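You operate a simulated robot arm through the tools that you are given. There is no shell and no other tool. Be economical: measure what you need, move in short steps, check, and stop when the job is done.

You run a simulated robot arm. Do the job below in one go: nothing can be reset, and whatever is moved stays where it is left.

TASK
Make the plunger gauge read right on the 40 mm block.
Fine: one drop, then turn the zero knob till it shows the block's size; leave the plunger up, the slide out, the block back. Set down upright: what you pick out.
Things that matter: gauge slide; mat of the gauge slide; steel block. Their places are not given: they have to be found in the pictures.

The check looks at the end state, three seconds after you hand in, the way a careful person would. Anything else that was tipped, shoved, dropped, spilled or broken makes it a failure.

THE ROBOT
A 7-joint arm with a two-finger parallel gripper, fixed in place. Base frame: the origin is at the foot of the arm, x ahead of it, y to its left, z up. Lengths are in mm, angles in degrees, forces in N, time in s.
With the tool pointing down near the work surface it reaches from about 300 to 700 mm from the base axis. Its first joint turns from -66.0 to 66.0 degrees. Payload 1.57 kg.
The TCP is the grasp point between the finger pads, 30 mm short of the fingertips. In the tool frame z runs along the fingers and y along their closing line. Largest opening 110 mm; finger width 24, thickness 12; the body of the gripper, 48 by 112 mm, starts 78 mm behind the TCP.
Orientation is that of the tool frame in the base frame, as a unit quaternion [x, y, z, w]. With the fingers straight down and closing along the base's y, the tool's x points along the base's -x, its y along +y and its z along -z.

THE INTERFACE
- The arm moves only by the tool apply_moves. Its arguments are lists of equal length, an entry for each row: "translation": the shift along the base's x, y, z in units of 20 mm (1.0 is 20 mm), a list of three; "rotation": the turn, a rotation vector about the base's x, y, z in units of 6 degrees (1.0 is 6 degrees), a list of three; "gripper": the closure in counts, from 0 (fully open) to 255 (shut). In form: {"translation": [[x, y, z], ...], "rotation": [[rx, ry, rz], ...], "gripper": [gripper, ...]}. A call has 1 to 20 rows; each row shifts and turns the commanded pose from where the row before left it. A call with a number of a shift or a turn outside -1 to 1 is refused whole. Rows are played at 5 a second. More than 50 mm and 8.6 degrees between two rows, or a gripper value outside its range, and nothing of the call is played. Where a pose cannot be reached the arm comes as near as it can. A force on the tool above 50 N (or 10 N above the force at the start of the call, whichever is more), or a blocked arm, ends the call early, and 0.2 s more pass. Each finger travels about 108 mm/s and halts on what it meets, pressing with about 41 N; the grip force reading is that of the motor and also rises with nothing between the fingers. The clock runs only during rows and for 0.2 s after the last one: add rows that do not move to give the fingers time. The reply holds the time, the measured pose of the TCP, the force on the tool along the base axes, the opening and the grip force, in the units named above and with some noise, with the torque about the TCP (base axes, N m) and any sound that the robot's microphone picked up, and new pictures: "show" is both (left out), scene, wrist or none.
- Cameras (640 x 400 px; columns grow to the right, rows downward): "scene" is fixed at [158.7, -374.6, 1413.2]; the picture's right is [0.83, -0.56, 0.00], its down [-0.25, -0.36, -0.90] and it looks along [0.51, 0.74, -0.44] (base axes); focal length 314 px, centre (320, 200). "wrist" rides on the gripper at [70, 16, -141] in the tool frame; the picture's right is [-0.23, 0.97, 0.00], its down [-0.86, -0.20, -0.48] and it looks along [-0.47, -0.11, 0.88] (tool axes); focal length 222 px, centre (320, 200).
- point_at(camera, pixels): for up to 12 pixels [column, row] of the newest picture of that camera ("zoom" is the newest enlarged one), the place [x, y, z] in the base frame of the surface seen there, good to about 2 mm, but the place of the scene camera against the robot may be out by one fixed shift of up to 12 mm in any direction. No time passes.
- enlarge(camera, box): a new picture of the part [left, top, right, bottom] of that camera's present view, enlarged. No time passes.
- hand_in(): hands the job in; it is judged then, once.

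Work in short steps. Measure before you move; look again where a grasp or a placing could have gone wrong, and mend it. You have 80 turns and 200 pictures in all, those below and enlarged ones among them. Open the gripper and draw the arm clear of the work before you hand the job in, unless the task says otherwise; then end with one line.

The tools are called after ">>>" as a command line: name --argument value ..., lists and objects as JSON in quotes. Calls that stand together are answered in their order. apply_moves: Moves the arm, as the interface text tells. Its arguments: {"type":"object","properties":{"translation":{"type":"array","items":{"type":"array","items":{"type":"number"}}},"rotation":{"type":"array","items":{"type":"array","items":{"type":"number"}}},"gripper":{"type":"array","items":{"type":"number"}},"show":{"type":"string","enum":["both","scene","wrist","none"]}},"required":["translation","rotation","gripper"]} The other tools are called the same way: point_at (camera, pixels) gives the place of the surface under pixels of a picture; enlarge (camera, box) takes an enlarged picture of a part of a camera's view; hand_in () hands the job in.

At the start:

```text
time_s: 0.0
tool_pos: [307.6, 189.3, 1295.4]
orientation: [0.0, 1.0, 0.0, 0.0]
contact_force: [-0.3, -0.2, -0.1]
moment: [0.02, 0.0, 0.01]
opening: 109.9
gripper_force: 0.0
```

scene: 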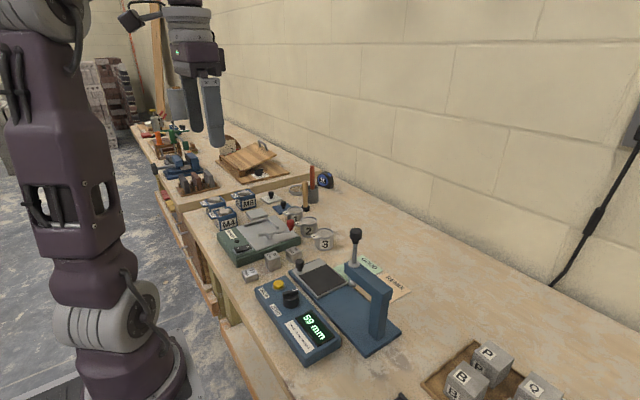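
wrist: 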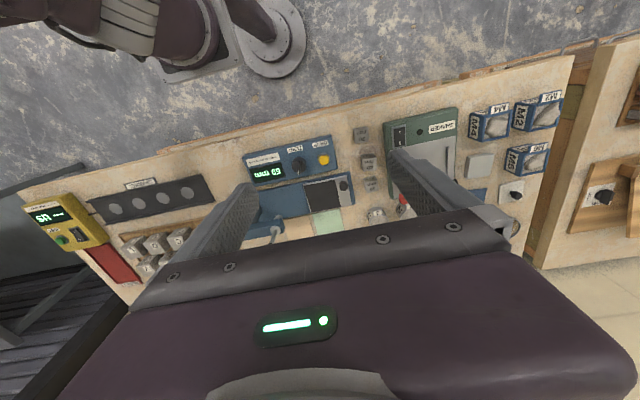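

The gauge sits around scene (320,300), with the blocks near (270,262). I enlarge these areas first.

>>> enlarge --camera "scene" --box '[240, 220, 420, 370]'

>>> enlarge --camera "scene" --box '[190, 170, 350, 280]'

>>> enlarge --camera "wrist" --box '[230, 110, 400, 240]'

```text
2.67 times, centred on (330, 295) of scene
```

zoom: 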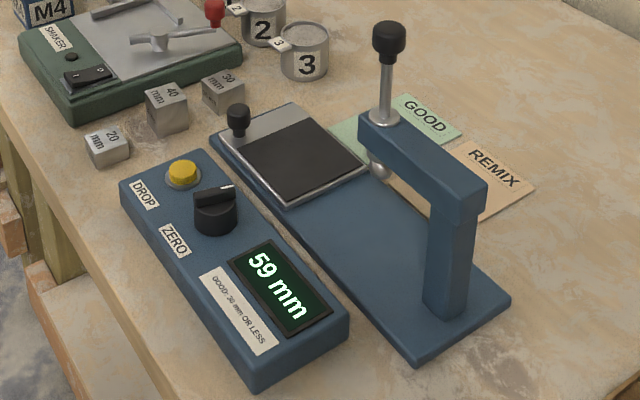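

```text
3.64 times, centred on (270, 225) of scene
```

zoom: 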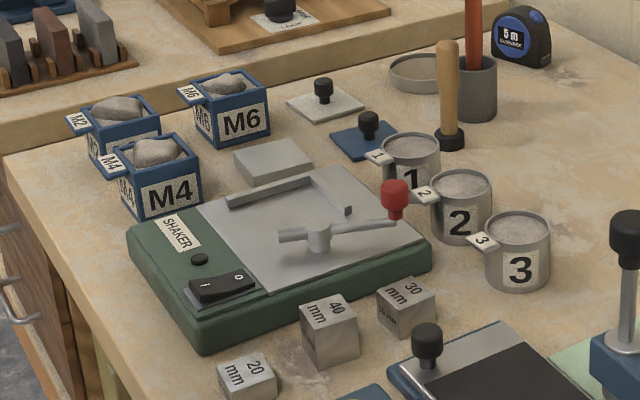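

```text
3.08 times, centred on (315, 175) of wrist
```

zoom: 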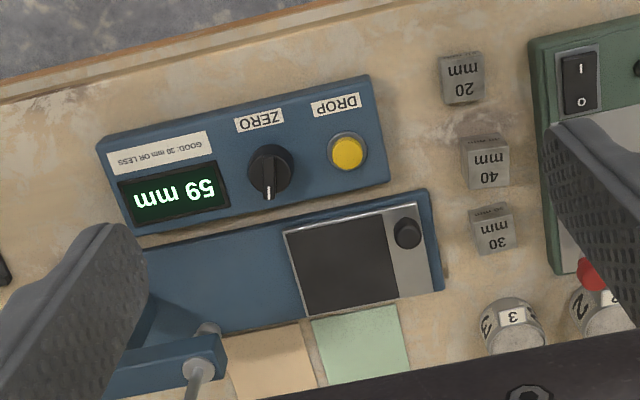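

The newest zoom is a wrist one, so I take positions from it: block tops, button, knob, slide knob, mat and plunger.

>>> point_at --camera "zoom" --pixels '[[488, 160], [463, 68], [494, 220], [348, 152], [270, 168], [408, 232], [290, 235], [386, 212], [398, 292], [306, 310], [198, 368], [425, 195]]'

>>> point_at --camera "scene" --pixels '[[288, 249], [304, 264], [354, 232], [354, 252], [347, 266], [345, 280], [370, 284], [291, 278], [300, 294], [269, 253], [270, 262], [370, 340]]'

```text
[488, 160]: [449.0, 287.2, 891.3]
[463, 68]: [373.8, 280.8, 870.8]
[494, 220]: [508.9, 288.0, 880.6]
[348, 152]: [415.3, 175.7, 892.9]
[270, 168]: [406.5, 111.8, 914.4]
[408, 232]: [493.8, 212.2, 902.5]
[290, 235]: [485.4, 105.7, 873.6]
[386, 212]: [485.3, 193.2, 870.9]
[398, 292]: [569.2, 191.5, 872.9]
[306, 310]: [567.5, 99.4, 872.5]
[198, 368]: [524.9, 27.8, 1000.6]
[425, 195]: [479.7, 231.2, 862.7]
```

```text
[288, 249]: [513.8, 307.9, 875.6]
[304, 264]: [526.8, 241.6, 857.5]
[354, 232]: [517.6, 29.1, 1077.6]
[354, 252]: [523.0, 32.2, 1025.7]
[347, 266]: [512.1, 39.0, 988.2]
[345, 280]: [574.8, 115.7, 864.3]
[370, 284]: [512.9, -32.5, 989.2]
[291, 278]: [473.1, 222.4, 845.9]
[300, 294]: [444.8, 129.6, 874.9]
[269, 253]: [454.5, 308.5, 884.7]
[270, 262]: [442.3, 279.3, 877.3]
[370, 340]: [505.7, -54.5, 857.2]
```

Now I go closer, above the gauge, for accurate wrist measurements.

>>> apply_moves --translation '[[0.5, -0.3, -1], [0.5, -0.3, -1], [0.5, -0.3, -1], [0.5, -0.3, -1], [0.5, -0.3, -1], [0.5, -0.3, -1], [0.5, -0.3, -1], [0.5, -0.3, -1], [0, 0, 0]]' --rotation '[[0, 0, 0], [0, 0, 0], [0, 0, 0], [0, 0, 0], [0, 0, 0], [0, 0, 0], [0, 0, 0], [0, 0, 0], [0, 0, 0]]' --gripper '[0, 0, 0, 0, 0, 0, 0, 0, 0]' --show "wrist"

```text
time_s: 2.0
tool_pos: [386.5, 141.0, 1135.2]
orientation: [0.0, 1.0, 0.0, 0.0]
contact_force: [0.5, 0.8, 0.0]
moment: [0.01, 0.02, -0.01]
opening: 109.8
gripper_force: 0.1
```

wrist: 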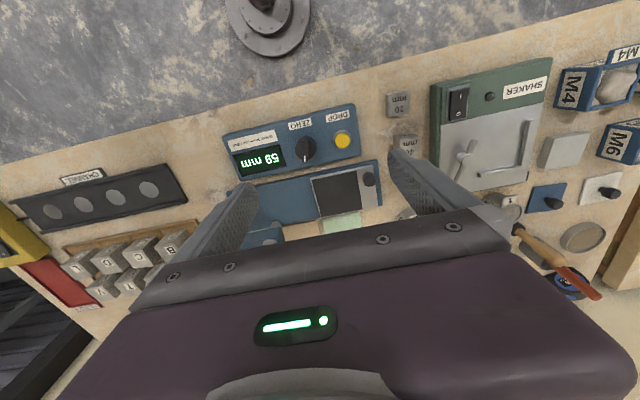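

Block 40 and shaker edge are around (410,140); I enlarge and measure gaps.

>>> enlarge --camera "wrist" --box '[290, 80, 450, 230]'

>>> enlarge --camera "scene" --box '[230, 230, 330, 300]'

```text
2.67 times, centred on (370, 155) of wrist
```

zoom: 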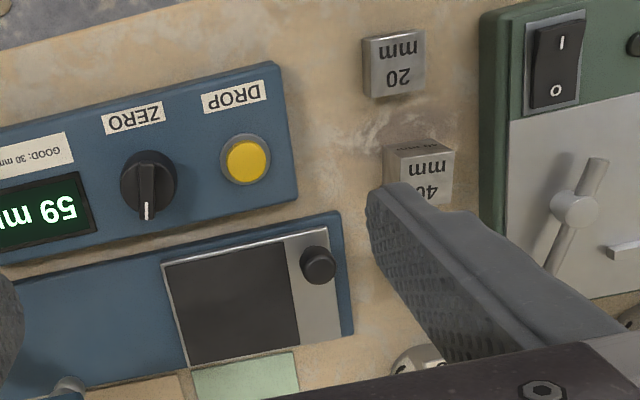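

```text
5.71 times, centred on (280, 265) of scene
```

zoom: 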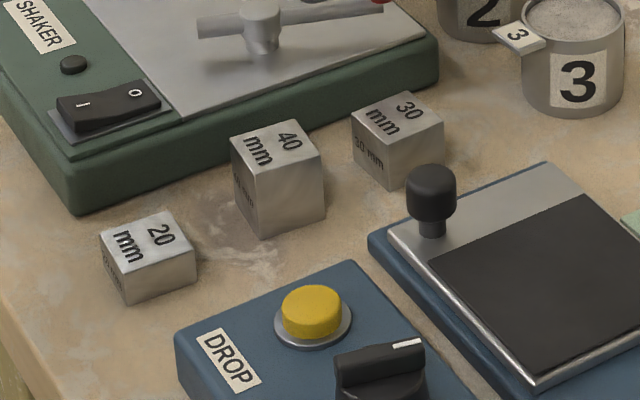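

Scene zoom gives the 40 block's top corners and neighbours; I take the points.

>>> point_at --camera "zoom" --pixels '[[236, 138], [287, 123], [319, 151], [262, 171], [278, 146], [403, 95], [360, 118], [148, 240], [165, 215], [200, 168], [430, 50], [312, 302]]'

>>> point_at --camera "wrist" --pixels '[[398, 99], [343, 140], [305, 145], [368, 178], [340, 192], [410, 139], [431, 140], [430, 90], [380, 162], [383, 204], [337, 218], [318, 179]]'

```text
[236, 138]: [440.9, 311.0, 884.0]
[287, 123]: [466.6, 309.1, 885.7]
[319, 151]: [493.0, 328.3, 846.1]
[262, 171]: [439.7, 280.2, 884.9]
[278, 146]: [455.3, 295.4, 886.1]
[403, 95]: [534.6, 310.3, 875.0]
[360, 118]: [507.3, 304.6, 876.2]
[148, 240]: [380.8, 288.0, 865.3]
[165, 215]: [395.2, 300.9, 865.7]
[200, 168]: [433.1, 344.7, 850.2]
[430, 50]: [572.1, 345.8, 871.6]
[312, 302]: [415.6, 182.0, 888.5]
```

```text
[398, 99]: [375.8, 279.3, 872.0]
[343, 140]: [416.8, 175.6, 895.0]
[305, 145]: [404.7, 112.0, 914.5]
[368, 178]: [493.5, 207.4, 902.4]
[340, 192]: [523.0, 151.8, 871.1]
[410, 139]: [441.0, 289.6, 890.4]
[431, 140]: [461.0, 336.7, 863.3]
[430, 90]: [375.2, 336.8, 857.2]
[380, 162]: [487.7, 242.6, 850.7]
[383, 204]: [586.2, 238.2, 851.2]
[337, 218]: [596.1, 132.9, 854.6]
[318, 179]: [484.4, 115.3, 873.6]
```

Scene frame is off about (-1,+6,-6) from wrist. I turn the tool -90° about z (closing along x, camera to +y side) while moving above the 40 block near (456,289).

>>> apply_moves --translation '[[0.23, 0.49, -0.2], [0.23, 0.49, -0.2], [0.23, 0.49, -0.2], [0.23, 0.49, -0.2], [0.23, 0.49, -0.2], [0.23, 0.49, -0.2], [0.23, 0.49, -0.2], [0.23, 0.49, -0.2], [0.23, 0.49, -0.2], [0.23, 0.49, -0.2], [0.23, 0.49, -0.2], [0.23, 0.49, -0.2], [0.23, 0.49, -0.2], [0.23, 0.49, -0.2], [0.23, 0.49, -0.2], [0, 0, 0]]' --rotation '[[0, 0, -1], [0, 0, -1], [0, 0, -1], [0, 0, -1], [0, 0, -1], [0, 0, -1], [0, 0, -1], [0, 0, -1], [0, 0, -1], [0, 0, -1], [0, 0, -1], [0, 0, -1], [0, 0, -1], [0, 0, -1], [0, 0, -1], [0, 0, 0]]' --gripper '[0, 0, 0, 0, 0, 0, 0, 0, 0, 0, 0, 0, 0, 0, 0, 0]'

```text
time_s: 5.4
tool_pos: [458.1, 288.8, 1077.2]
orientation: [0.708, 0.706, 0.0, 0.0]
contact_force: [0.2, 0.4, 0.2]
moment: [-0.01, 0.01, -0.02]
opening: 110.1
gripper_force: 0.0
```

scene: 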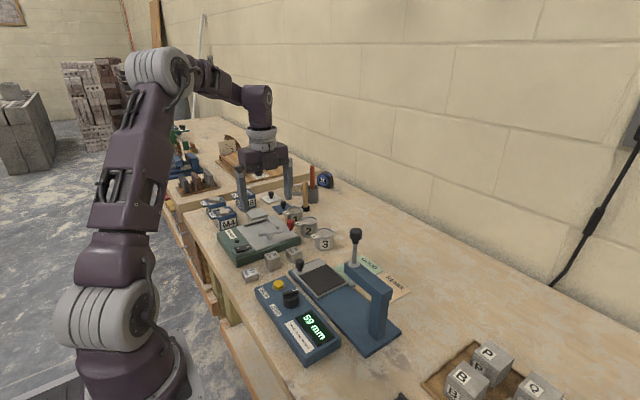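
wrist: 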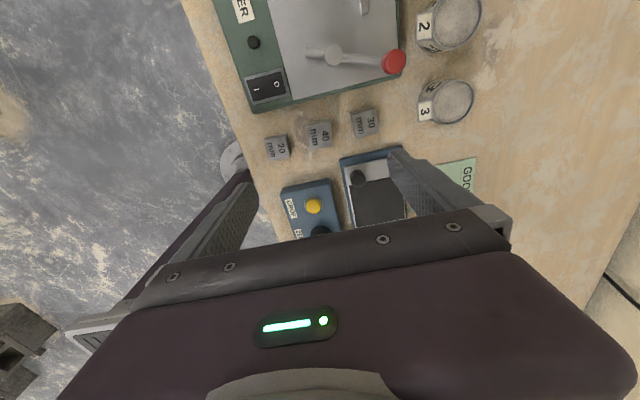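

The 40 block is unobstructed at wrist (320,135); I enlarge to measure its corners.

>>> enlarge --camera "wrist" --box '[250, 80, 410, 180]'

```text
4.00 times, centred on (330, 130) of wrist
```

zoom: 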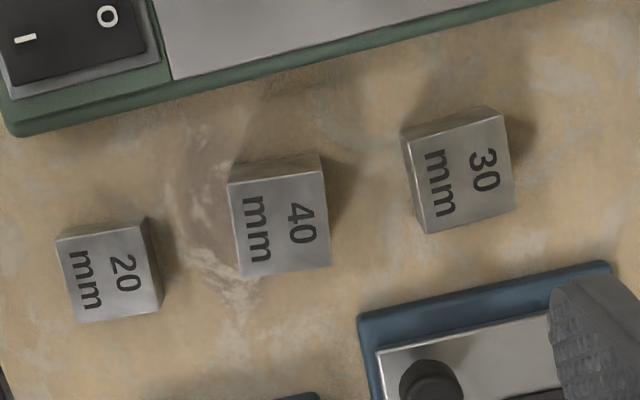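

Block top corners at (231,186),(319,173),(328,262),(242,274).

>>> point_at --camera "zoom" --pixels '[[232, 188], [318, 174], [327, 261], [243, 273], [280, 224], [409, 150], [424, 228], [152, 240], [160, 300], [240, 112], [420, 378], [508, 120]]'

```text
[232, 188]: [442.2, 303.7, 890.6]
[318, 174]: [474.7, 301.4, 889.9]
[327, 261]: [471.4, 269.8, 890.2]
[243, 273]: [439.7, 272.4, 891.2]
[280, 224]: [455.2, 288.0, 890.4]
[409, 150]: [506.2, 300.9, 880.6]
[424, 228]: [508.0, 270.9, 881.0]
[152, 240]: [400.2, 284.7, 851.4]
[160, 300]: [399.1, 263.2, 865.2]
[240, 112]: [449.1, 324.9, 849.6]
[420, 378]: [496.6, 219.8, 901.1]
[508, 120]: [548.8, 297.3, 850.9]
```

Block centre (457,287), yaw ≈ -4.3°, neighbours' gaps suffice at a 62 mm opening. I align, pre-close and descend partway.

>>> apply_moves --translation '[[-0.05, -0.09, -0.2], [0, 0, -0.9], [0, 0, -1], [0, 0, -1], [0, 0, -1], [0, 0, -1], [0, 0, -1], [0, 0, -1], [0, 0, 0]]' --rotation '[[0, 0, -0.72], [0, 0, 0], [0, 0, 0], [0, 0, 0], [0, 0, 0], [0, 0, 0], [0, 0, 0], [0, 0, 0], [0, 0, 0]]' --gripper '[111, 111, 111, 111, 111, 111, 111, 111, 111]'

```text
time_s: 7.4
tool_pos: [455.3, 285.7, 933.6]
orientation: [0.733, 0.68, -0.001, 0.0]
contact_force: [0.1, 0.1, -0.3]
moment: [0.02, -0.01, -0.03]
opening: 62.1
gripper_force: 0.1
```

scene: 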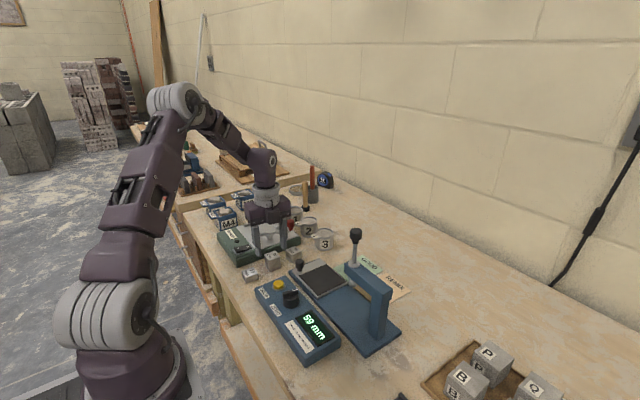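
wrist: 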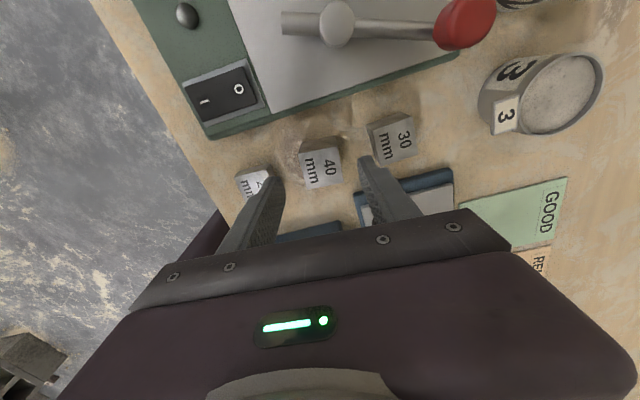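

Fingers straddle the block at about (320,165). I re-measure from this closer view.

>>> enlarge --camera "wrist" --box '[230, 110, 430, 235]'

>>> point_at --camera "wrist" --pixels '[[300, 156], [339, 152], [341, 183], [305, 188], [321, 170], [370, 128], [374, 158], [270, 182]]'

```text
3.20 times, centred on (330, 172) of wrist
```

zoom: 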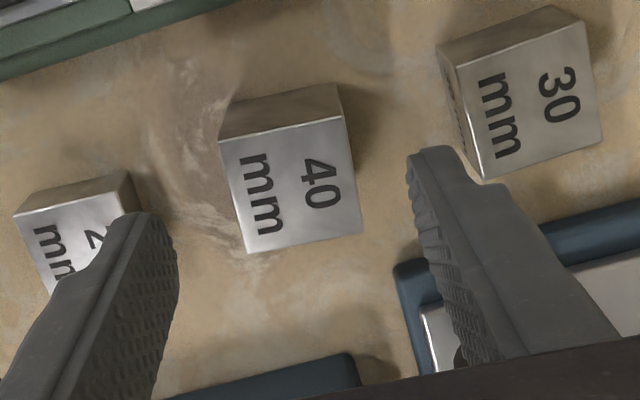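

```text
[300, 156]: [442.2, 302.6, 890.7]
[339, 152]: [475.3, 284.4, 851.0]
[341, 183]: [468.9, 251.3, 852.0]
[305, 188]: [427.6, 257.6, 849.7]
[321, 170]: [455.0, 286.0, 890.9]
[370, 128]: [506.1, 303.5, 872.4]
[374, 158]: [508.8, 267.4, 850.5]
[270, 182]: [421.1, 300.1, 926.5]
```

Centre confirmed near (456.5,287). Descend to TCP z≈889 and close.

>>> apply_moves --translation '[[0.06, 0.06, -0.5], [0, 0, -0.7], [0, 0, -0.6], [0, 0, -0.43], [0, 0, 0], [0, 0, 0], [0, 0, 0], [0, 0, 0]]' --rotation '[[0, 0, 0], [0, 0, 0], [0, 0, 0], [0, 0, 0], [0, 0, 0], [0, 0, 0], [0, 0, 0], [0, 0, 0]]' --gripper '[111, 111, 111, 111, 111, 200, 200, 200]'

```text
time_s: 9.2
tool_pos: [456.7, 286.8, 888.4]
orientation: [0.733, 0.68, 0.0, -0.001]
contact_force: [0.0, 0.7, 0.1]
moment: [0.02, -0.07, -0.02]
opening: 34.5
gripper_force: 41.2
```

scene: 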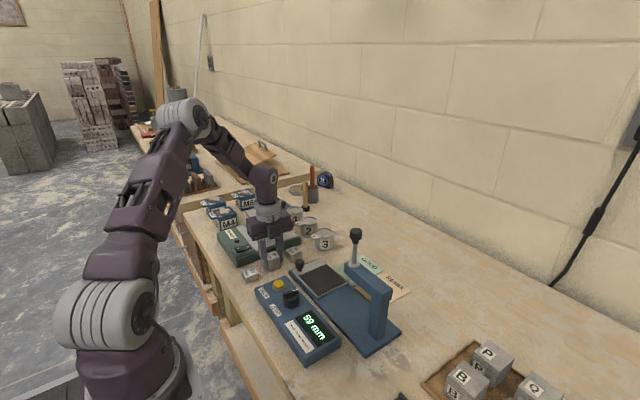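
wrist: 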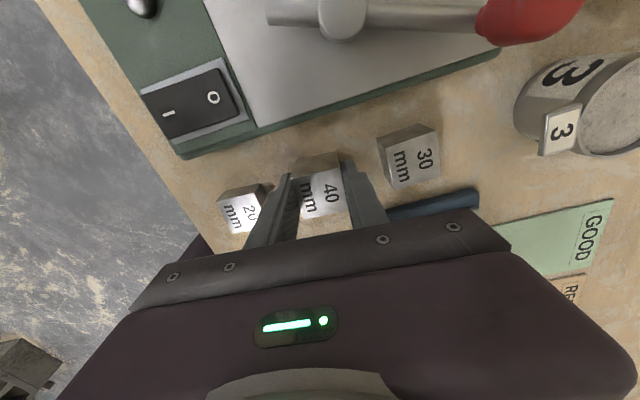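

Gripped (34.5 mm). Lift 80 mm, and carry to above the mat centre (526,147) squaring the yaw.

>>> apply_moves --translation '[[0, 0, 0.5], [0, 0, 1], [0, 0, 1], [0, 0, 1], [0, 0, 0.6], [0.4, -0.8, 0], [0.4, -0.9, 0], [0.4, -0.9, 0], [0.4, -0.9, 0], [0.5, -0.9, 0], [0.5, -0.9, 0], [0.5, -0.9, 0], [0.37, -0.79, 0], [0, 0, 0], [0, 0, 0]]' --rotation '[[0, 0, 0], [0, 0, 0], [0, 0, 0], [0, 0, 0], [0, 0, 0], [0, 0, 0.72], [0, 0, 0], [0, 0, 0], [0, 0, 0], [0, 0, 0], [0, 0, 0], [0, 0, 0], [0, 0, 0], [0, 0, 0], [0, 0, 0]]' --gripper '[200, 200, 200, 200, 200, 200, 200, 200, 200, 200, 200, 200, 200, 200, 200]'

```text
time_s: 12.4
tool_pos: [527.7, 147.3, 972.8]
orientation: [0.707, 0.707, 0.0, 0.0]
contact_force: [0.2, 0.0, -4.8]
moment: [0.01, -0.03, 0.0]
opening: 34.7
gripper_force: 41.6
```

scene: 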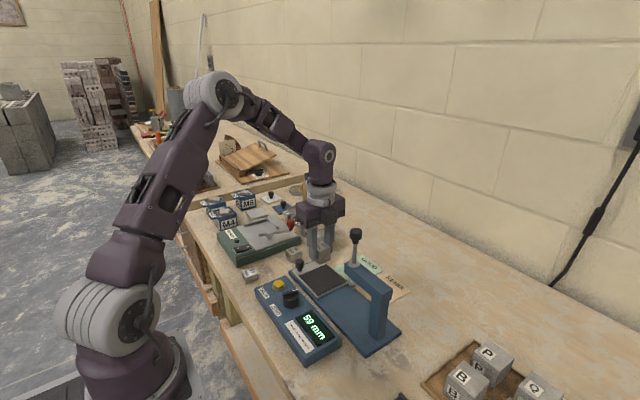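
wrist: 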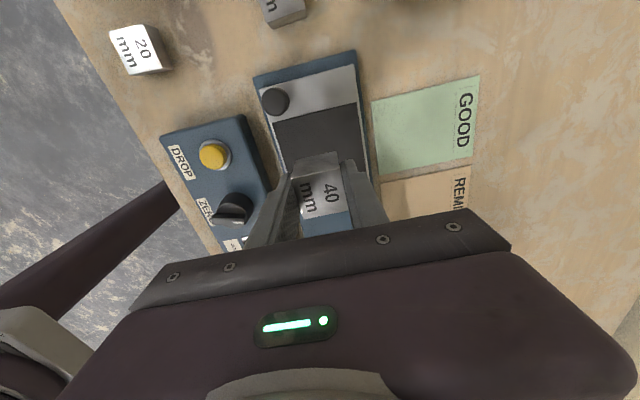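

Block over the mat. I recheck mat edges and knob from here, plus the plunger tip from scene.

>>> point_at --camera "wrist" --pixels '[[276, 124], [356, 106], [315, 115], [276, 101], [256, 78], [355, 52], [288, 170], [366, 152], [222, 210], [214, 155]]'

>>> enlarge --camera "scene" --box '[270, 220, 410, 360]'

```text
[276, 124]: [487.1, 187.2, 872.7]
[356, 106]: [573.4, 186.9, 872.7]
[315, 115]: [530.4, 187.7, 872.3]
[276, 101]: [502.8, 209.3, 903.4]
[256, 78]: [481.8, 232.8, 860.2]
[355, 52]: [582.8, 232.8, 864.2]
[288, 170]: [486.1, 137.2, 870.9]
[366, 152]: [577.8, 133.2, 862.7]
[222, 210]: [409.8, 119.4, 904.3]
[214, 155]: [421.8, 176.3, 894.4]
```

```text
2.86 times, centred on (340, 290) of scene
```

zoom: 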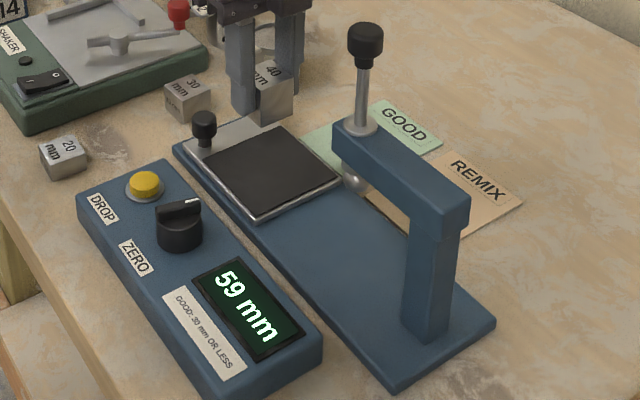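

Mat centre looks like x≈530. I measure the plunger's ball tip, rod, knob and beam.

>>> point_at --camera "zoom" --pixels '[[365, 30], [365, 55], [362, 100], [354, 186], [338, 130], [380, 120], [340, 160], [460, 215], [256, 215], [340, 180], [205, 120], [395, 385]]'

```text
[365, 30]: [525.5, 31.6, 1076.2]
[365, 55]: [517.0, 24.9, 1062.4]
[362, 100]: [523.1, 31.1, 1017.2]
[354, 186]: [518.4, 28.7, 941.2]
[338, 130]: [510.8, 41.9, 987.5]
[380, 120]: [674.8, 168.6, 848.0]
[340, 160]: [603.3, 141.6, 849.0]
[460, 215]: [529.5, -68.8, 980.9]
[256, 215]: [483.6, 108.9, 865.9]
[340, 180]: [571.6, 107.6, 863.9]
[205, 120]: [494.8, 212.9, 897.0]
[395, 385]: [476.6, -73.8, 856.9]
```

Plunger lies on the slide centreline (~x 529). I lower the block onto the mat at about (529,146), gently.

>>> apply_moves --translation '[[0.07, -0.05, -0.8], [0, 0, -0.9], [0, 0, -0.8], [0, 0, -0.4], [0, 0, -0.15], [0, 0, -0.08], [0, 0, 0]]' --rotation '[[0, 0, 0], [0, 0, 0], [0, 0, 0], [0, 0, 0], [0, 0, 0], [0, 0, 0], [0, 0, 0]]' --gripper '[200, 200, 200, 200, 200, 200, 200]'

```text
time_s: 14.0
tool_pos: [528.7, 147.0, 910.6]
orientation: [0.707, 0.707, 0.001, 0.0]
contact_force: [-3.7, 0.0, 30.9]
moment: [-0.07, 0.31, -0.02]
opening: 35.0
gripper_force: 41.9
```

scene: 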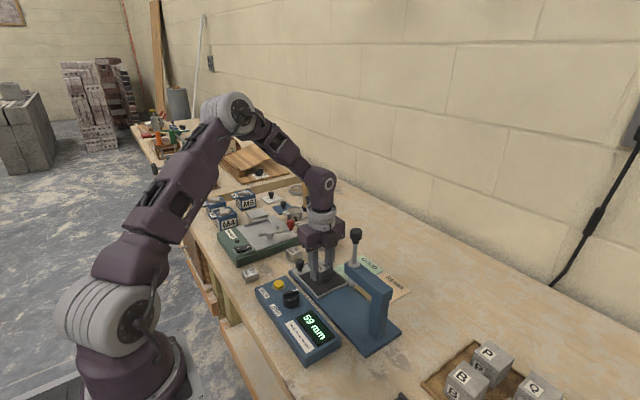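
wrist: 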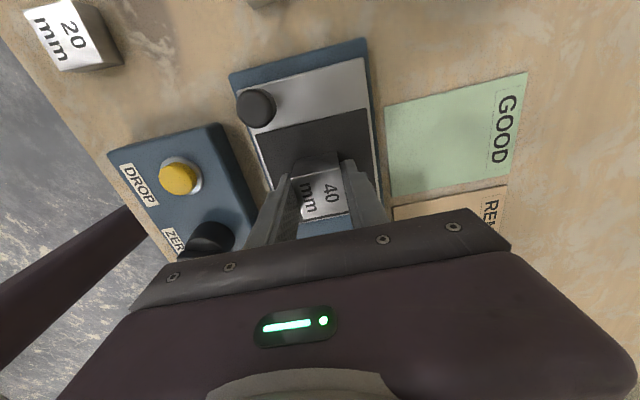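

Contact at 31 N, so the block is seated. Ease up 1 mm, open, and rise.

>>> apply_moves --translation '[[0, 0, 0.05], [0, 0, 0], [0, 0, 0], [0, 0, 0.5], [0, 0, 1], [0, 0, 1], [0, 0, 1], [0, 0, 0]]' --rotation '[[0, 0, 0], [0, 0, 0], [0, 0, 0], [0, 0, 0], [0, 0, 0], [0, 0, 0], [0, 0, 0], [0, 0, 0]]' --gripper '[200, 125, 125, 125, 125, 125, 125, 125]'

```text
time_s: 15.8
tool_pos: [528.3, 145.6, 982.0]
orientation: [0.707, 0.707, -0.001, 0.0]
contact_force: [0.4, 0.0, -0.3]
moment: [0.02, 0.01, -0.01]
opening: 56.1
gripper_force: 0.1
```

scene: 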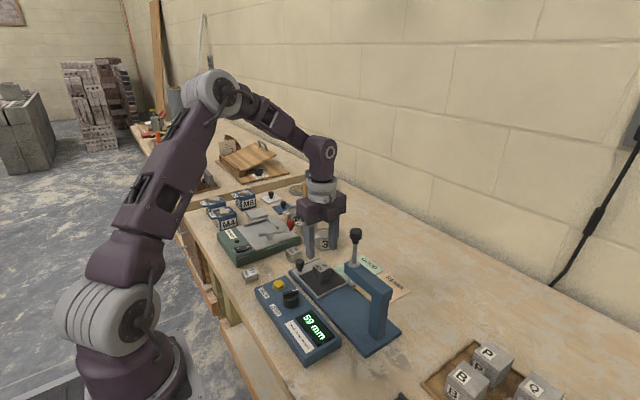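
wrist: 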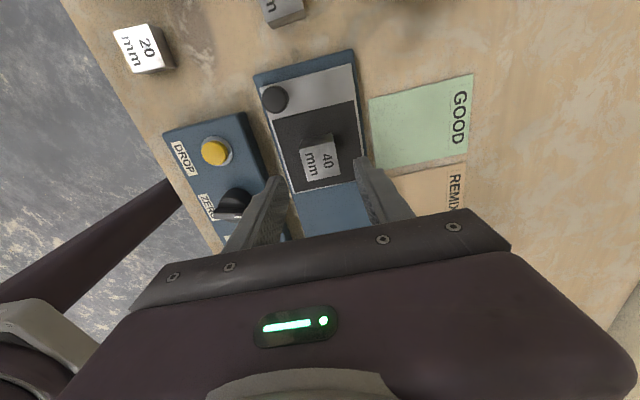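

Block is standing on the mat. Next the slide knob at wrist (276,100): I zoom to centre it.

>>> enlarge --camera "wrist" --box '[240, 50, 380, 200]'

>>> point_at --camera "wrist" --pixels '[[265, 97], [286, 97], [275, 88], [275, 108], [275, 97], [302, 150], [335, 143], [338, 175], [307, 182], [272, 125], [354, 105], [291, 190]]'

```text
2.67 times, centred on (310, 125) of wrist
```

zoom: 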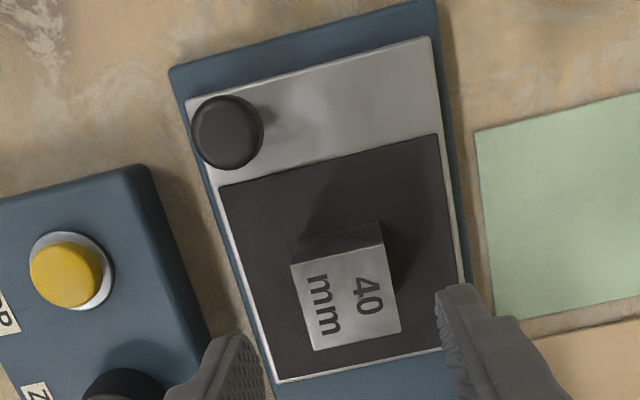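

```text
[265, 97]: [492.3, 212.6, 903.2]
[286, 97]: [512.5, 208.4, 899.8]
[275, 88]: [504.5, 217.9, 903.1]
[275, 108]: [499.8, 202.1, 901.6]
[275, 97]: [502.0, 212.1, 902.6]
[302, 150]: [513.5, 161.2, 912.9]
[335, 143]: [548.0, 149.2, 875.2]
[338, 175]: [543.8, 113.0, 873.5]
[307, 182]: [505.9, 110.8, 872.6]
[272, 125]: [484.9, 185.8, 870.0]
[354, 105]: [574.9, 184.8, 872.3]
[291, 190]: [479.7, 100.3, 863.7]
```

Knob centre (502,210), top 903. Move over it, descend to TCP z≈909 and close.

>>> apply_moves --translation '[[-0.33, 0.8, 0], [-0.33, 0.8, 0], [-0.33, 0.8, 0], [-0.33, 0.82, 0], [0, 0, -0.7], [0, 0, -0.9], [0, 0, -0.9], [0, 0, -0.8], [0, 0, -0.35], [0, 0, 0], [0, 0, 0], [0, 0, 0], [0, 0, 0]]' --rotation '[[0, 0, 0], [0, 0, 0], [0, 0, 0], [0, 0, 0], [0, 0, 0], [0, 0, 0], [0, 0, 0], [0, 0, 0], [0, 0, 0], [0, 0, 0], [0, 0, 0], [0, 0, 0], [0, 0, 0]]' --gripper '[125, 125, 125, 125, 125, 125, 125, 125, 125, 125, 210, 210, 210]'

```text
time_s: 18.6
tool_pos: [499.8, 210.8, 908.9]
orientation: [0.707, 0.708, -0.002, -0.002]
contact_force: [-12.0, -0.1, -1.5]
moment: [0.08, 0.32, -0.07]
opening: 23.4
gripper_force: 35.4
```

scene: 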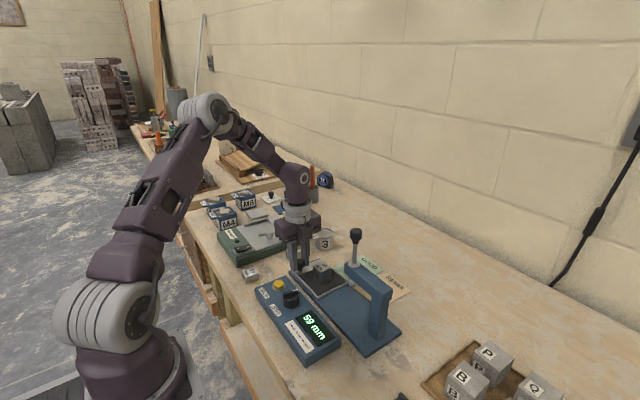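
wrist: 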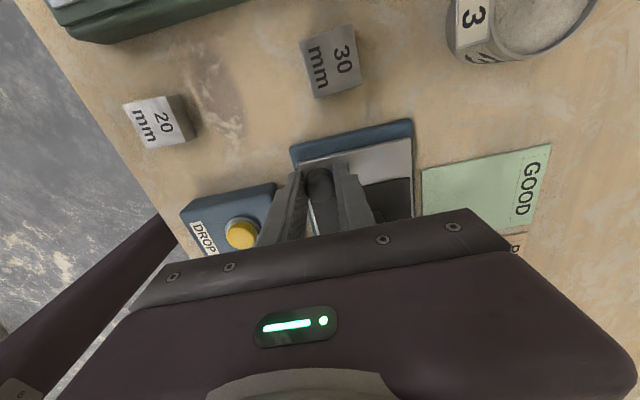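

Gripped the knob (23.4 mm) with a small x bias of -12 N; I relieve it by 2 mm and slide 60 mm toward -y.

>>> apply_moves --translation '[[-0.1, 0, 0], [0, -0.15, 0], [0, -0.25, 0], [0, -0.3, 0], [0, -0.3, 0], [0, -0.3, 0], [0, -0.3, 0], [0, -0.3, 0], [0, -0.3, 0], [0, -0.3, 0], [0, -0.3, 0], [0, -0.2, 0], [0, 0, 0]]' --rotation '[[0, 0, 0], [0, 0, 0], [0, 0, 0], [0, 0, 0], [0, 0, 0], [0, 0, 0], [0, 0, 0], [0, 0, 0], [0, 0, 0], [0, 0, 0], [0, 0, 0], [0, 0, 0], [0, 0, 0]]' --gripper '[210, 210, 210, 210, 210, 210, 210, 210, 210, 210, 210, 210, 210]'

```text
time_s: 21.4
tool_pos: [500.0, 150.6, 909.1]
orientation: [0.707, 0.707, 0.002, -0.001]
contact_force: [13.8, 0.0, 22.1]
moment: [0.41, -0.36, -0.02]
opening: 23.4
gripper_force: 35.9
```

scene: 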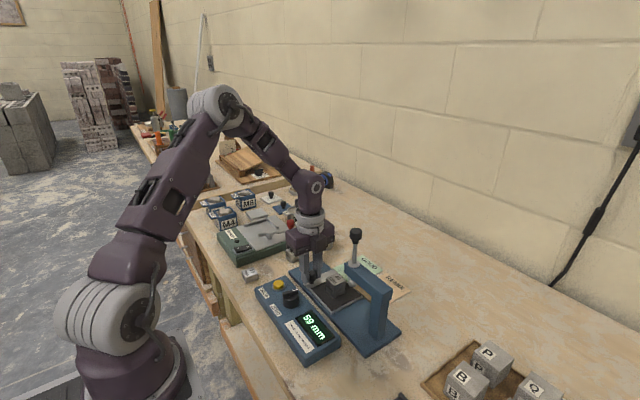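
wrist: 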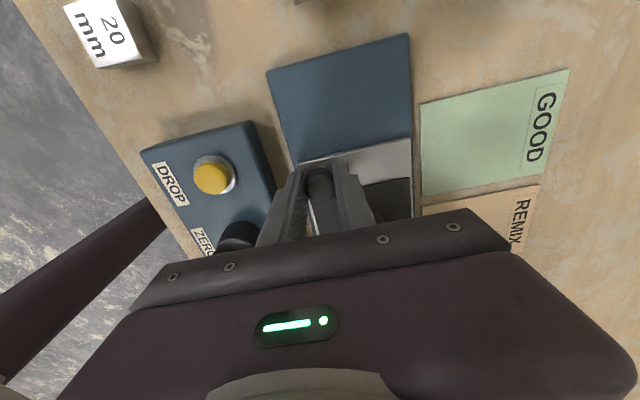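

The slide moves well; block stays standing. Slight relief in x, z and continue 45 mm.

>>> apply_moves --translation '[[0.06, 0, 0.05], [0, -0.15, 0], [0, -0.25, 0], [0, -0.3, 0], [0, -0.3, 0], [0, -0.3, 0], [0, -0.3, 0], [0, -0.3, 0], [0, -0.2, 0], [0, -0.15, 0], [0, 0, 0]]' --rotation '[[0, 0, 0], [0, 0, 0], [0, 0, 0], [0, 0, 0], [0, 0, 0], [0, 0, 0], [0, 0, 0], [0, 0, 0], [0, 0, 0], [0, 0, 0], [0, 0, 0]]' --gripper '[210, 210, 210, 210, 210, 210, 210, 210, 210, 210, 210]'

>>> enlarge --camera "scene" --box '[270, 190, 410, 350]'

```text
time_s: 23.8
tool_pos: [499.7, 106.4, 908.5]
orientation: [0.707, 0.707, 0.001, 0.001]
contact_force: [8.2, 0.5, 13.0]
moment: [0.15, -0.22, 0.03]
opening: 23.3
gripper_force: 35.1
```

scene: 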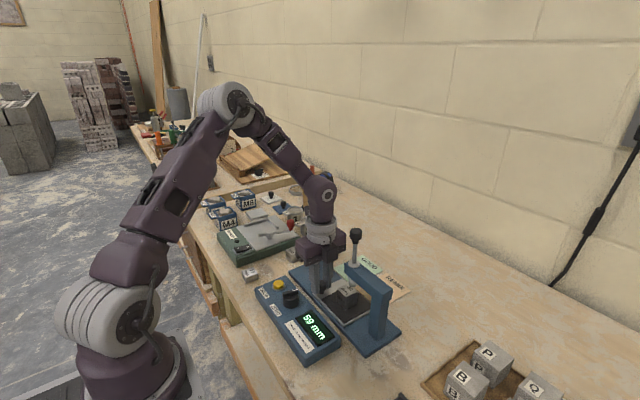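
wrist: 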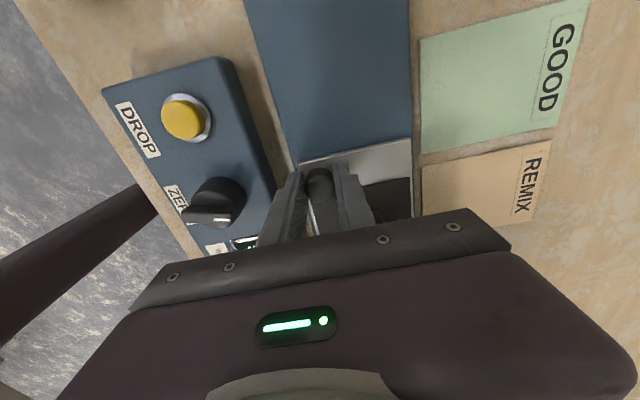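

```text
2.50 times, centred on (340, 270) of scene
```

zoom: 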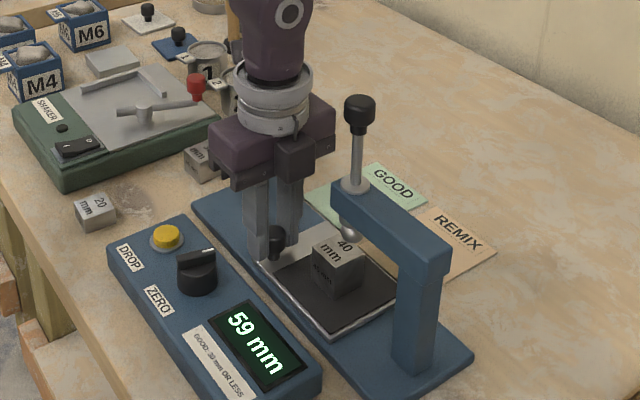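

Block is nearly under the ball (about 14 mm short). I push on gently, watching for an end stop.

>>> apply_moves --translation '[[0, -0.15, 0], [0, -0.2, 0], [0, -0.2, 0], [0, -0.1, 0], [0, 0, 0]]' --rotation '[[0, 0, 0], [0, 0, 0], [0, 0, 0], [0, 0, 0], [0, 0, 0]]' --gripper '[210, 210, 210, 210, 210]' --show "none"

>>> enlarge --camera "scene" --box '[310, 220, 410, 340]'

```text
time_s: 25.0
tool_pos: [500.1, 91.4, 908.8]
orientation: [0.707, 0.707, -0.001, -0.001]
contact_force: [1.4, -1.1, -10.7]
moment: [0.09, -0.03, 0.03]
opening: 23.2
gripper_force: 35.8
```

```text
3.33 times, centred on (360, 280) of scene
```

zoom: 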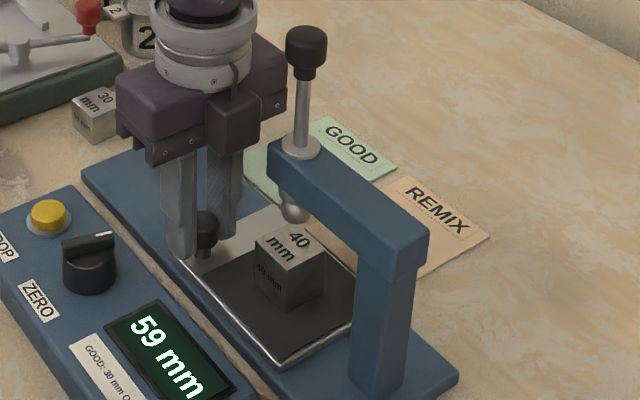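

Measure ball versus block top.

>>> point_at --camera "zoom" --pixels '[[293, 205], [293, 221], [258, 238], [291, 226], [324, 250], [288, 262], [302, 130], [275, 362], [352, 322], [372, 370], [305, 40], [305, 60]]'

```text
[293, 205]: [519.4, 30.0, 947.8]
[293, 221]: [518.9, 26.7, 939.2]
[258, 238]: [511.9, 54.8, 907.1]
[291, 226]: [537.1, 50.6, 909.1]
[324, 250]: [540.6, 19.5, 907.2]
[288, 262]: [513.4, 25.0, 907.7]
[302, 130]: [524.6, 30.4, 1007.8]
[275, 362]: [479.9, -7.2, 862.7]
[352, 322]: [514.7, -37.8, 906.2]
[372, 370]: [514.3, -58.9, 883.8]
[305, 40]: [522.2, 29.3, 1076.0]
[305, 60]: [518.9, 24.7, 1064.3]
```

Block centre (526,38), plunger axis about (526,35) in the same frame. I try 4 mm more to feel for the stop.

>>> apply_moves --translation '[[0, -0.1, 0], [0, -0.1, 0], [0, 0, 0], [0, 0, 0]]' --rotation '[[0, 0, 0], [0, 0, 0], [0, 0, 0], [0, 0, 0]]' --gripper '[210, 210, 210, 210]' --show "none"

```text
time_s: 26.0
tool_pos: [500.0, 88.9, 906.7]
orientation: [0.707, 0.707, 0.0, -0.002]
contact_force: [-0.3, 13.1, -20.1]
moment: [0.8, 0.03, -0.01]
opening: 23.1
gripper_force: 35.5
```

Force +13 N in y: the slide is at its stop. Release, rise and move over to the DROP button, closing the fingers on the way.

>>> apply_moves --translation '[[0, 0, 0], [0, 0, 0], [0, 0.2, 0.4], [0, 0.4, 1], [0, 0.5, 1], [-0.5, 0.6, 0.6], [-0.8, 0.6, 0], [-0.9, 0.6, 0], [-0.9, 0.7, 0], [-0.9, 0.7, 0], [-0.15, 0.06, 0], [0, 0, 0], [0, 0, 0]]' --rotation '[[0, 0, 0], [0, 0, 0], [0, 0, 0], [0, 0, 0], [0, 0, 0], [0, 0, 0], [0, 0, 0], [0, 0, 0], [0, 0, 0], [0, 0, 0], [0, 0, 0], [0, 0, 0], [0, 0, 0]]' --gripper '[150, 150, 150, 150, 150, 150, 150, 150, 150, 150, 255, 255, 255]'

>>> enlarge --camera "scene" --box '[250, 220, 410, 360]'

```text
time_s: 28.8
tool_pos: [416.7, 176.8, 968.5]
orientation: [0.708, 0.707, -0.001, 0.0]
contact_force: [-0.5, 0.6, -0.1]
moment: [0.0, 0.01, 0.0]
opening: 0.1
gripper_force: 21.3
```

scene: 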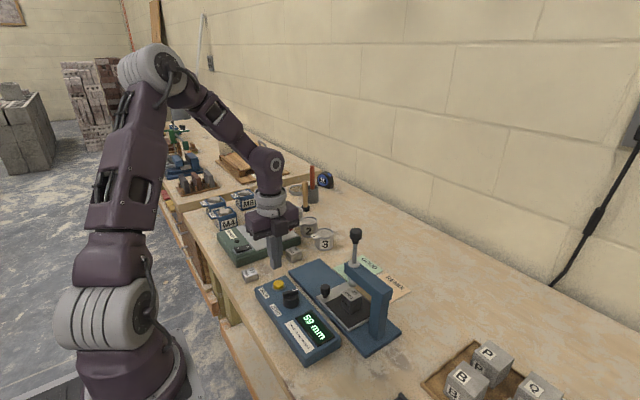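
wrist: 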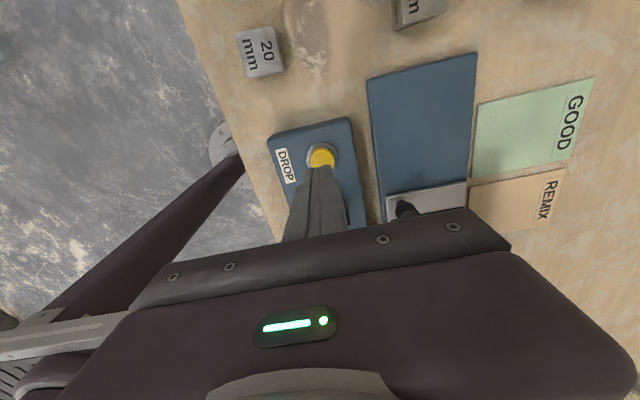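

```text
2.86 times, centred on (330, 290) of scene
```

zoom: 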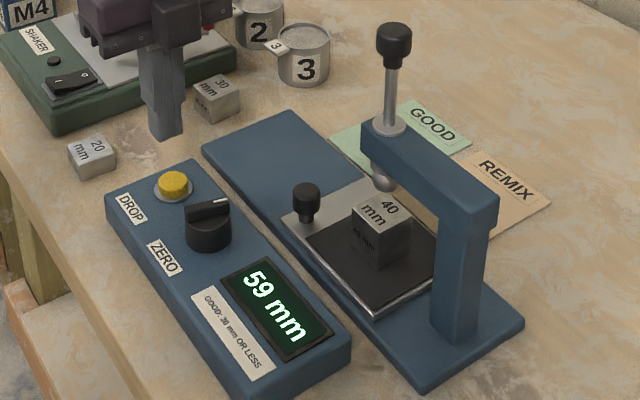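

Slide is in, block beneath the plunger. Check the button's place at wrist (321,157).

>>> point_at --camera "wrist" --pixels '[[321, 152], [321, 158], [313, 158], [331, 155], [321, 164]]'

```text
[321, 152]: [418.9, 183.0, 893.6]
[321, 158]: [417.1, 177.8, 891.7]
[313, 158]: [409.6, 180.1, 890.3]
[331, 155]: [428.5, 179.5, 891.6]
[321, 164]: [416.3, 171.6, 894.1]
```

Aligned. Press once: down to about TCP z 917, then back up.

>>> apply_moves --translation '[[0.05, 0, -0.8], [0, 0, -1], [0, 0, -0.2], [0, 0, -0.15], [0, 0, -0.15], [0, 0, -0.15], [0, 0, -0.1], [0, 0, 1], [0, 0, 1], [0, 0, 0]]' --rotation '[[0, 0, 0], [0, 0, 0], [0, 0, 0], [0, 0, 0], [0, 0, 0], [0, 0, 0], [0, 0, 0], [0, 0, 0], [0, 0, 0], [0, 0, 0]]' --gripper '[255, 255, 255, 255, 255, 255, 255, 255, 255, 255]' --show "scene"

>>> enlarge --camera "scene" --box '[250, 220, 410, 360]'

```text
time_s: 31.0
tool_pos: [417.6, 177.8, 957.9]
orientation: [0.707, 0.707, 0.0, 0.0]
contact_force: [0.3, -0.7, 0.5]
moment: [-0.02, 0.01, -0.01]
opening: 0.0
gripper_force: 21.1
heard: click
```

scene: 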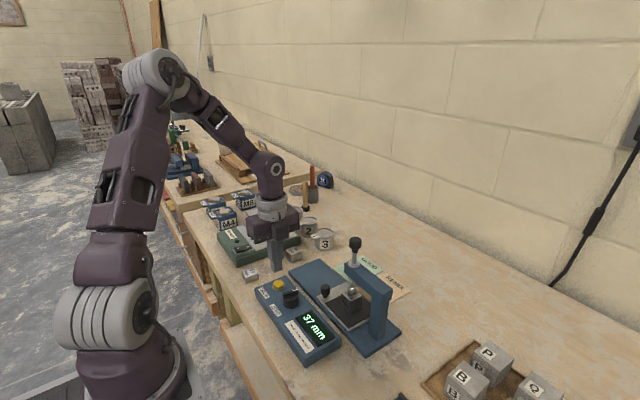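

```text
2.86 times, centred on (330, 290) of scene
```

zoom: 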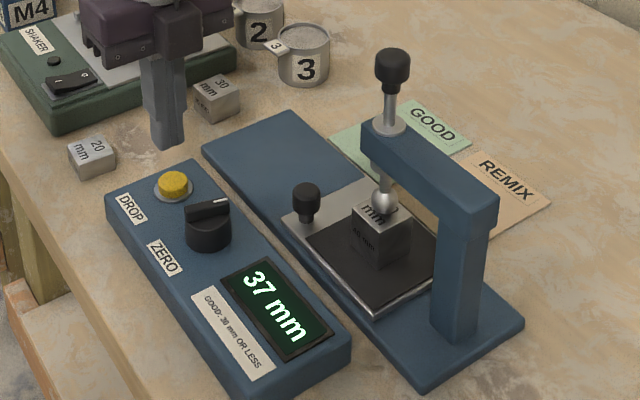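

Reads 37; needs 40. Move above the ZERO knob area with fingers opened to measure it.

>>> apply_moves --translation '[[0, -0.8, 0.4], [0, -0.8, 0.4], [0, -0.8, 0.2], [-0.3, -0.8, 0], [-0.2, 0, 0], [0, 0, 0]]' --rotation '[[0, 0, 0], [0, 0, 0], [0, 0, 0], [0, 0, 0], [0, 0, 0], [0, 0, 0]]' --gripper '[100, 100, 100, 100, 100, 100]' --show "wrist"

>>> enlarge --camera "wrist" --box '[240, 100, 400, 230]'

```text
time_s: 32.4
tool_pos: [407.4, 111.9, 976.7]
orientation: [0.707, 0.707, 0.001, 0.0]
contact_force: [-0.4, 0.0, -0.7]
moment: [-0.01, 0.03, 0.0]
opening: 66.8
gripper_force: 0.1
```

wrist: 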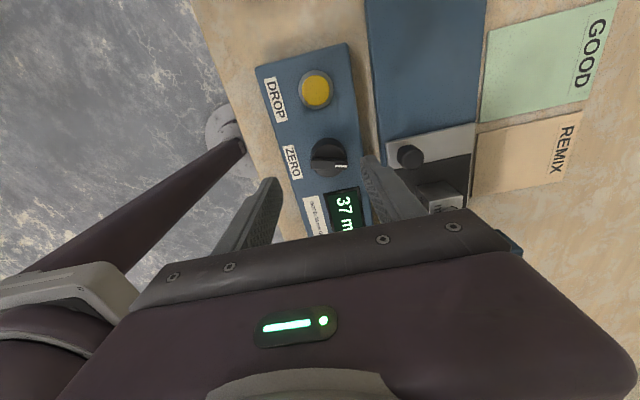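

```text
3.08 times, centred on (320, 165) of wrist
```

zoom: 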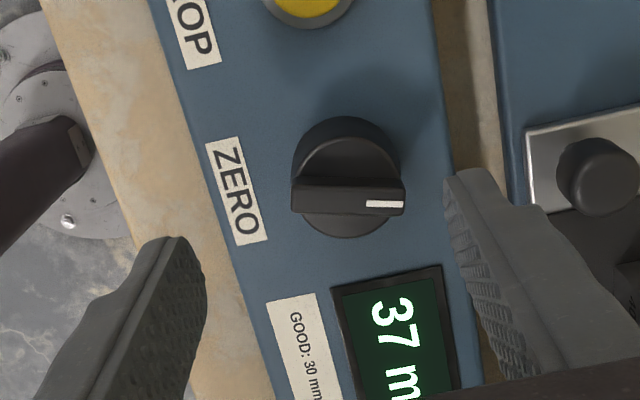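

Knob shows bar along x with the white mark toward +x. Measure its centre and height.

>>> point_at --camera "zoom" --pixels '[[298, 190], [348, 195], [400, 195], [350, 145], [345, 228], [318, 150], [378, 150], [348, 122], [440, 160], [270, 130]]'

```text
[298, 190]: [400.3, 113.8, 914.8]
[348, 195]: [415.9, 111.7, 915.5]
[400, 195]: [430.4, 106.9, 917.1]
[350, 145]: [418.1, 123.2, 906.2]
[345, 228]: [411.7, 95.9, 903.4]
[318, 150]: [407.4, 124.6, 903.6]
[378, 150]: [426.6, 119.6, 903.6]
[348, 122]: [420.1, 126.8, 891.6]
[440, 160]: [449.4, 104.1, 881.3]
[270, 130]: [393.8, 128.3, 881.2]
```

Knob centre ≈(415,110), cylinder from 881 to 904. Descend with 50 mm opening to TCP z 917 and grip.

>>> apply_moves --translation '[[0.38, -0.09, 0], [0, 0, -0.8], [0, 0, -0.8], [0, 0, -0.8], [0, 0, -0.58], [0, 0, 0], [0, 0, 0], [0, 0, 0], [0, 0, 0]]' --rotation '[[0, 0, 0], [0, 0, 0], [0, 0, 0], [0, 0, 0], [0, 0, 0], [0, 0, 0], [0, 0, 0], [0, 0, 0], [0, 0, 0]]' --gripper '[135, 135, 135, 135, 135, 135, 200, 200, 200]'

```text
time_s: 34.4
tool_pos: [415.6, 109.3, 916.9]
orientation: [0.707, 0.707, 0.0, 0.0]
contact_force: [0.7, -1.9, -8.1]
moment: [0.31, -0.17, 0.01]
opening: 37.6
gripper_force: 43.8
```

scene: 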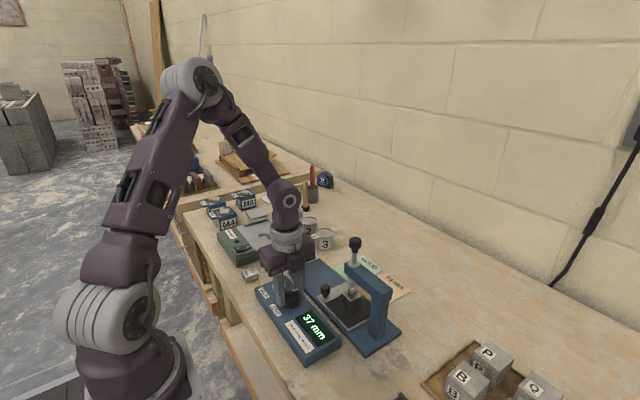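
wrist: 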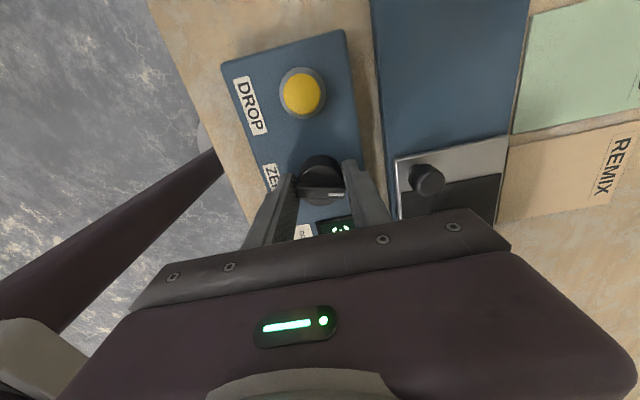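

Gripped at 37.6 mm. Turn 12° clockwise (seen from above) and read the display.

>>> apply_moves --translation '[[0, 0, 0], [0, 0, 0], [0, 0, 0], [0, 0, 0], [0, 0, 0]]' --rotation '[[0, 0, -0.5], [0, 0, -0.5], [0, 0, -0.5], [0, 0, -0.5], [0, 0, 0]]' --gripper '[200, 200, 200, 200, 200]' --show "none"

>>> enlarge --camera "scene" --box '[250, 260, 370, 360]'

```text
time_s: 35.6
tool_pos: [417.4, 109.1, 917.2]
orientation: [0.777, 0.63, -0.001, 0.0]
contact_force: [9.5, -2.9, -31.5]
moment: [-0.22, -0.06, 0.05]
opening: 37.7
gripper_force: 43.5
```

```text
4.00 times, centred on (310, 310) of scene
```

zoom: 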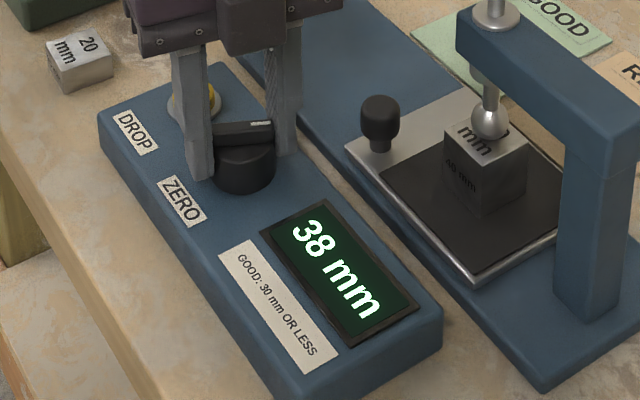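

38 now, so clockwise raises it. Continue 9° more, easing z slightly.

>>> apply_moves --translation '[[0, 0, -0.05], [0, 0, 0], [0, 0, 0], [0, 0, 0]]' --rotation '[[0, 0, -0.5], [0, 0, -0.5], [0, 0, -0.5], [0, 0, 0]]' --gripper '[200, 200, 200, 200]' --show "none"

>>> enlarge --camera "scene" --box '[250, 260, 370, 360]'

```text
time_s: 36.6
tool_pos: [417.5, 109.6, 918.9]
orientation: [0.825, 0.566, 0.002, 0.001]
contact_force: [9.5, -7.3, 20.8]
moment: [-0.24, 0.25, 0.05]
opening: 37.6
gripper_force: 43.5
```

```text
4.00 times, centred on (310, 310) of scene
```

zoom: 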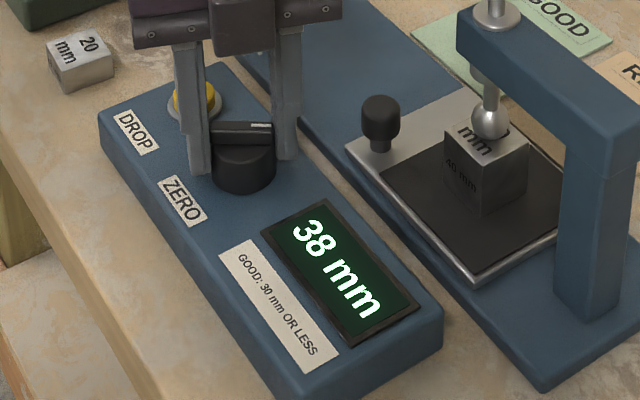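

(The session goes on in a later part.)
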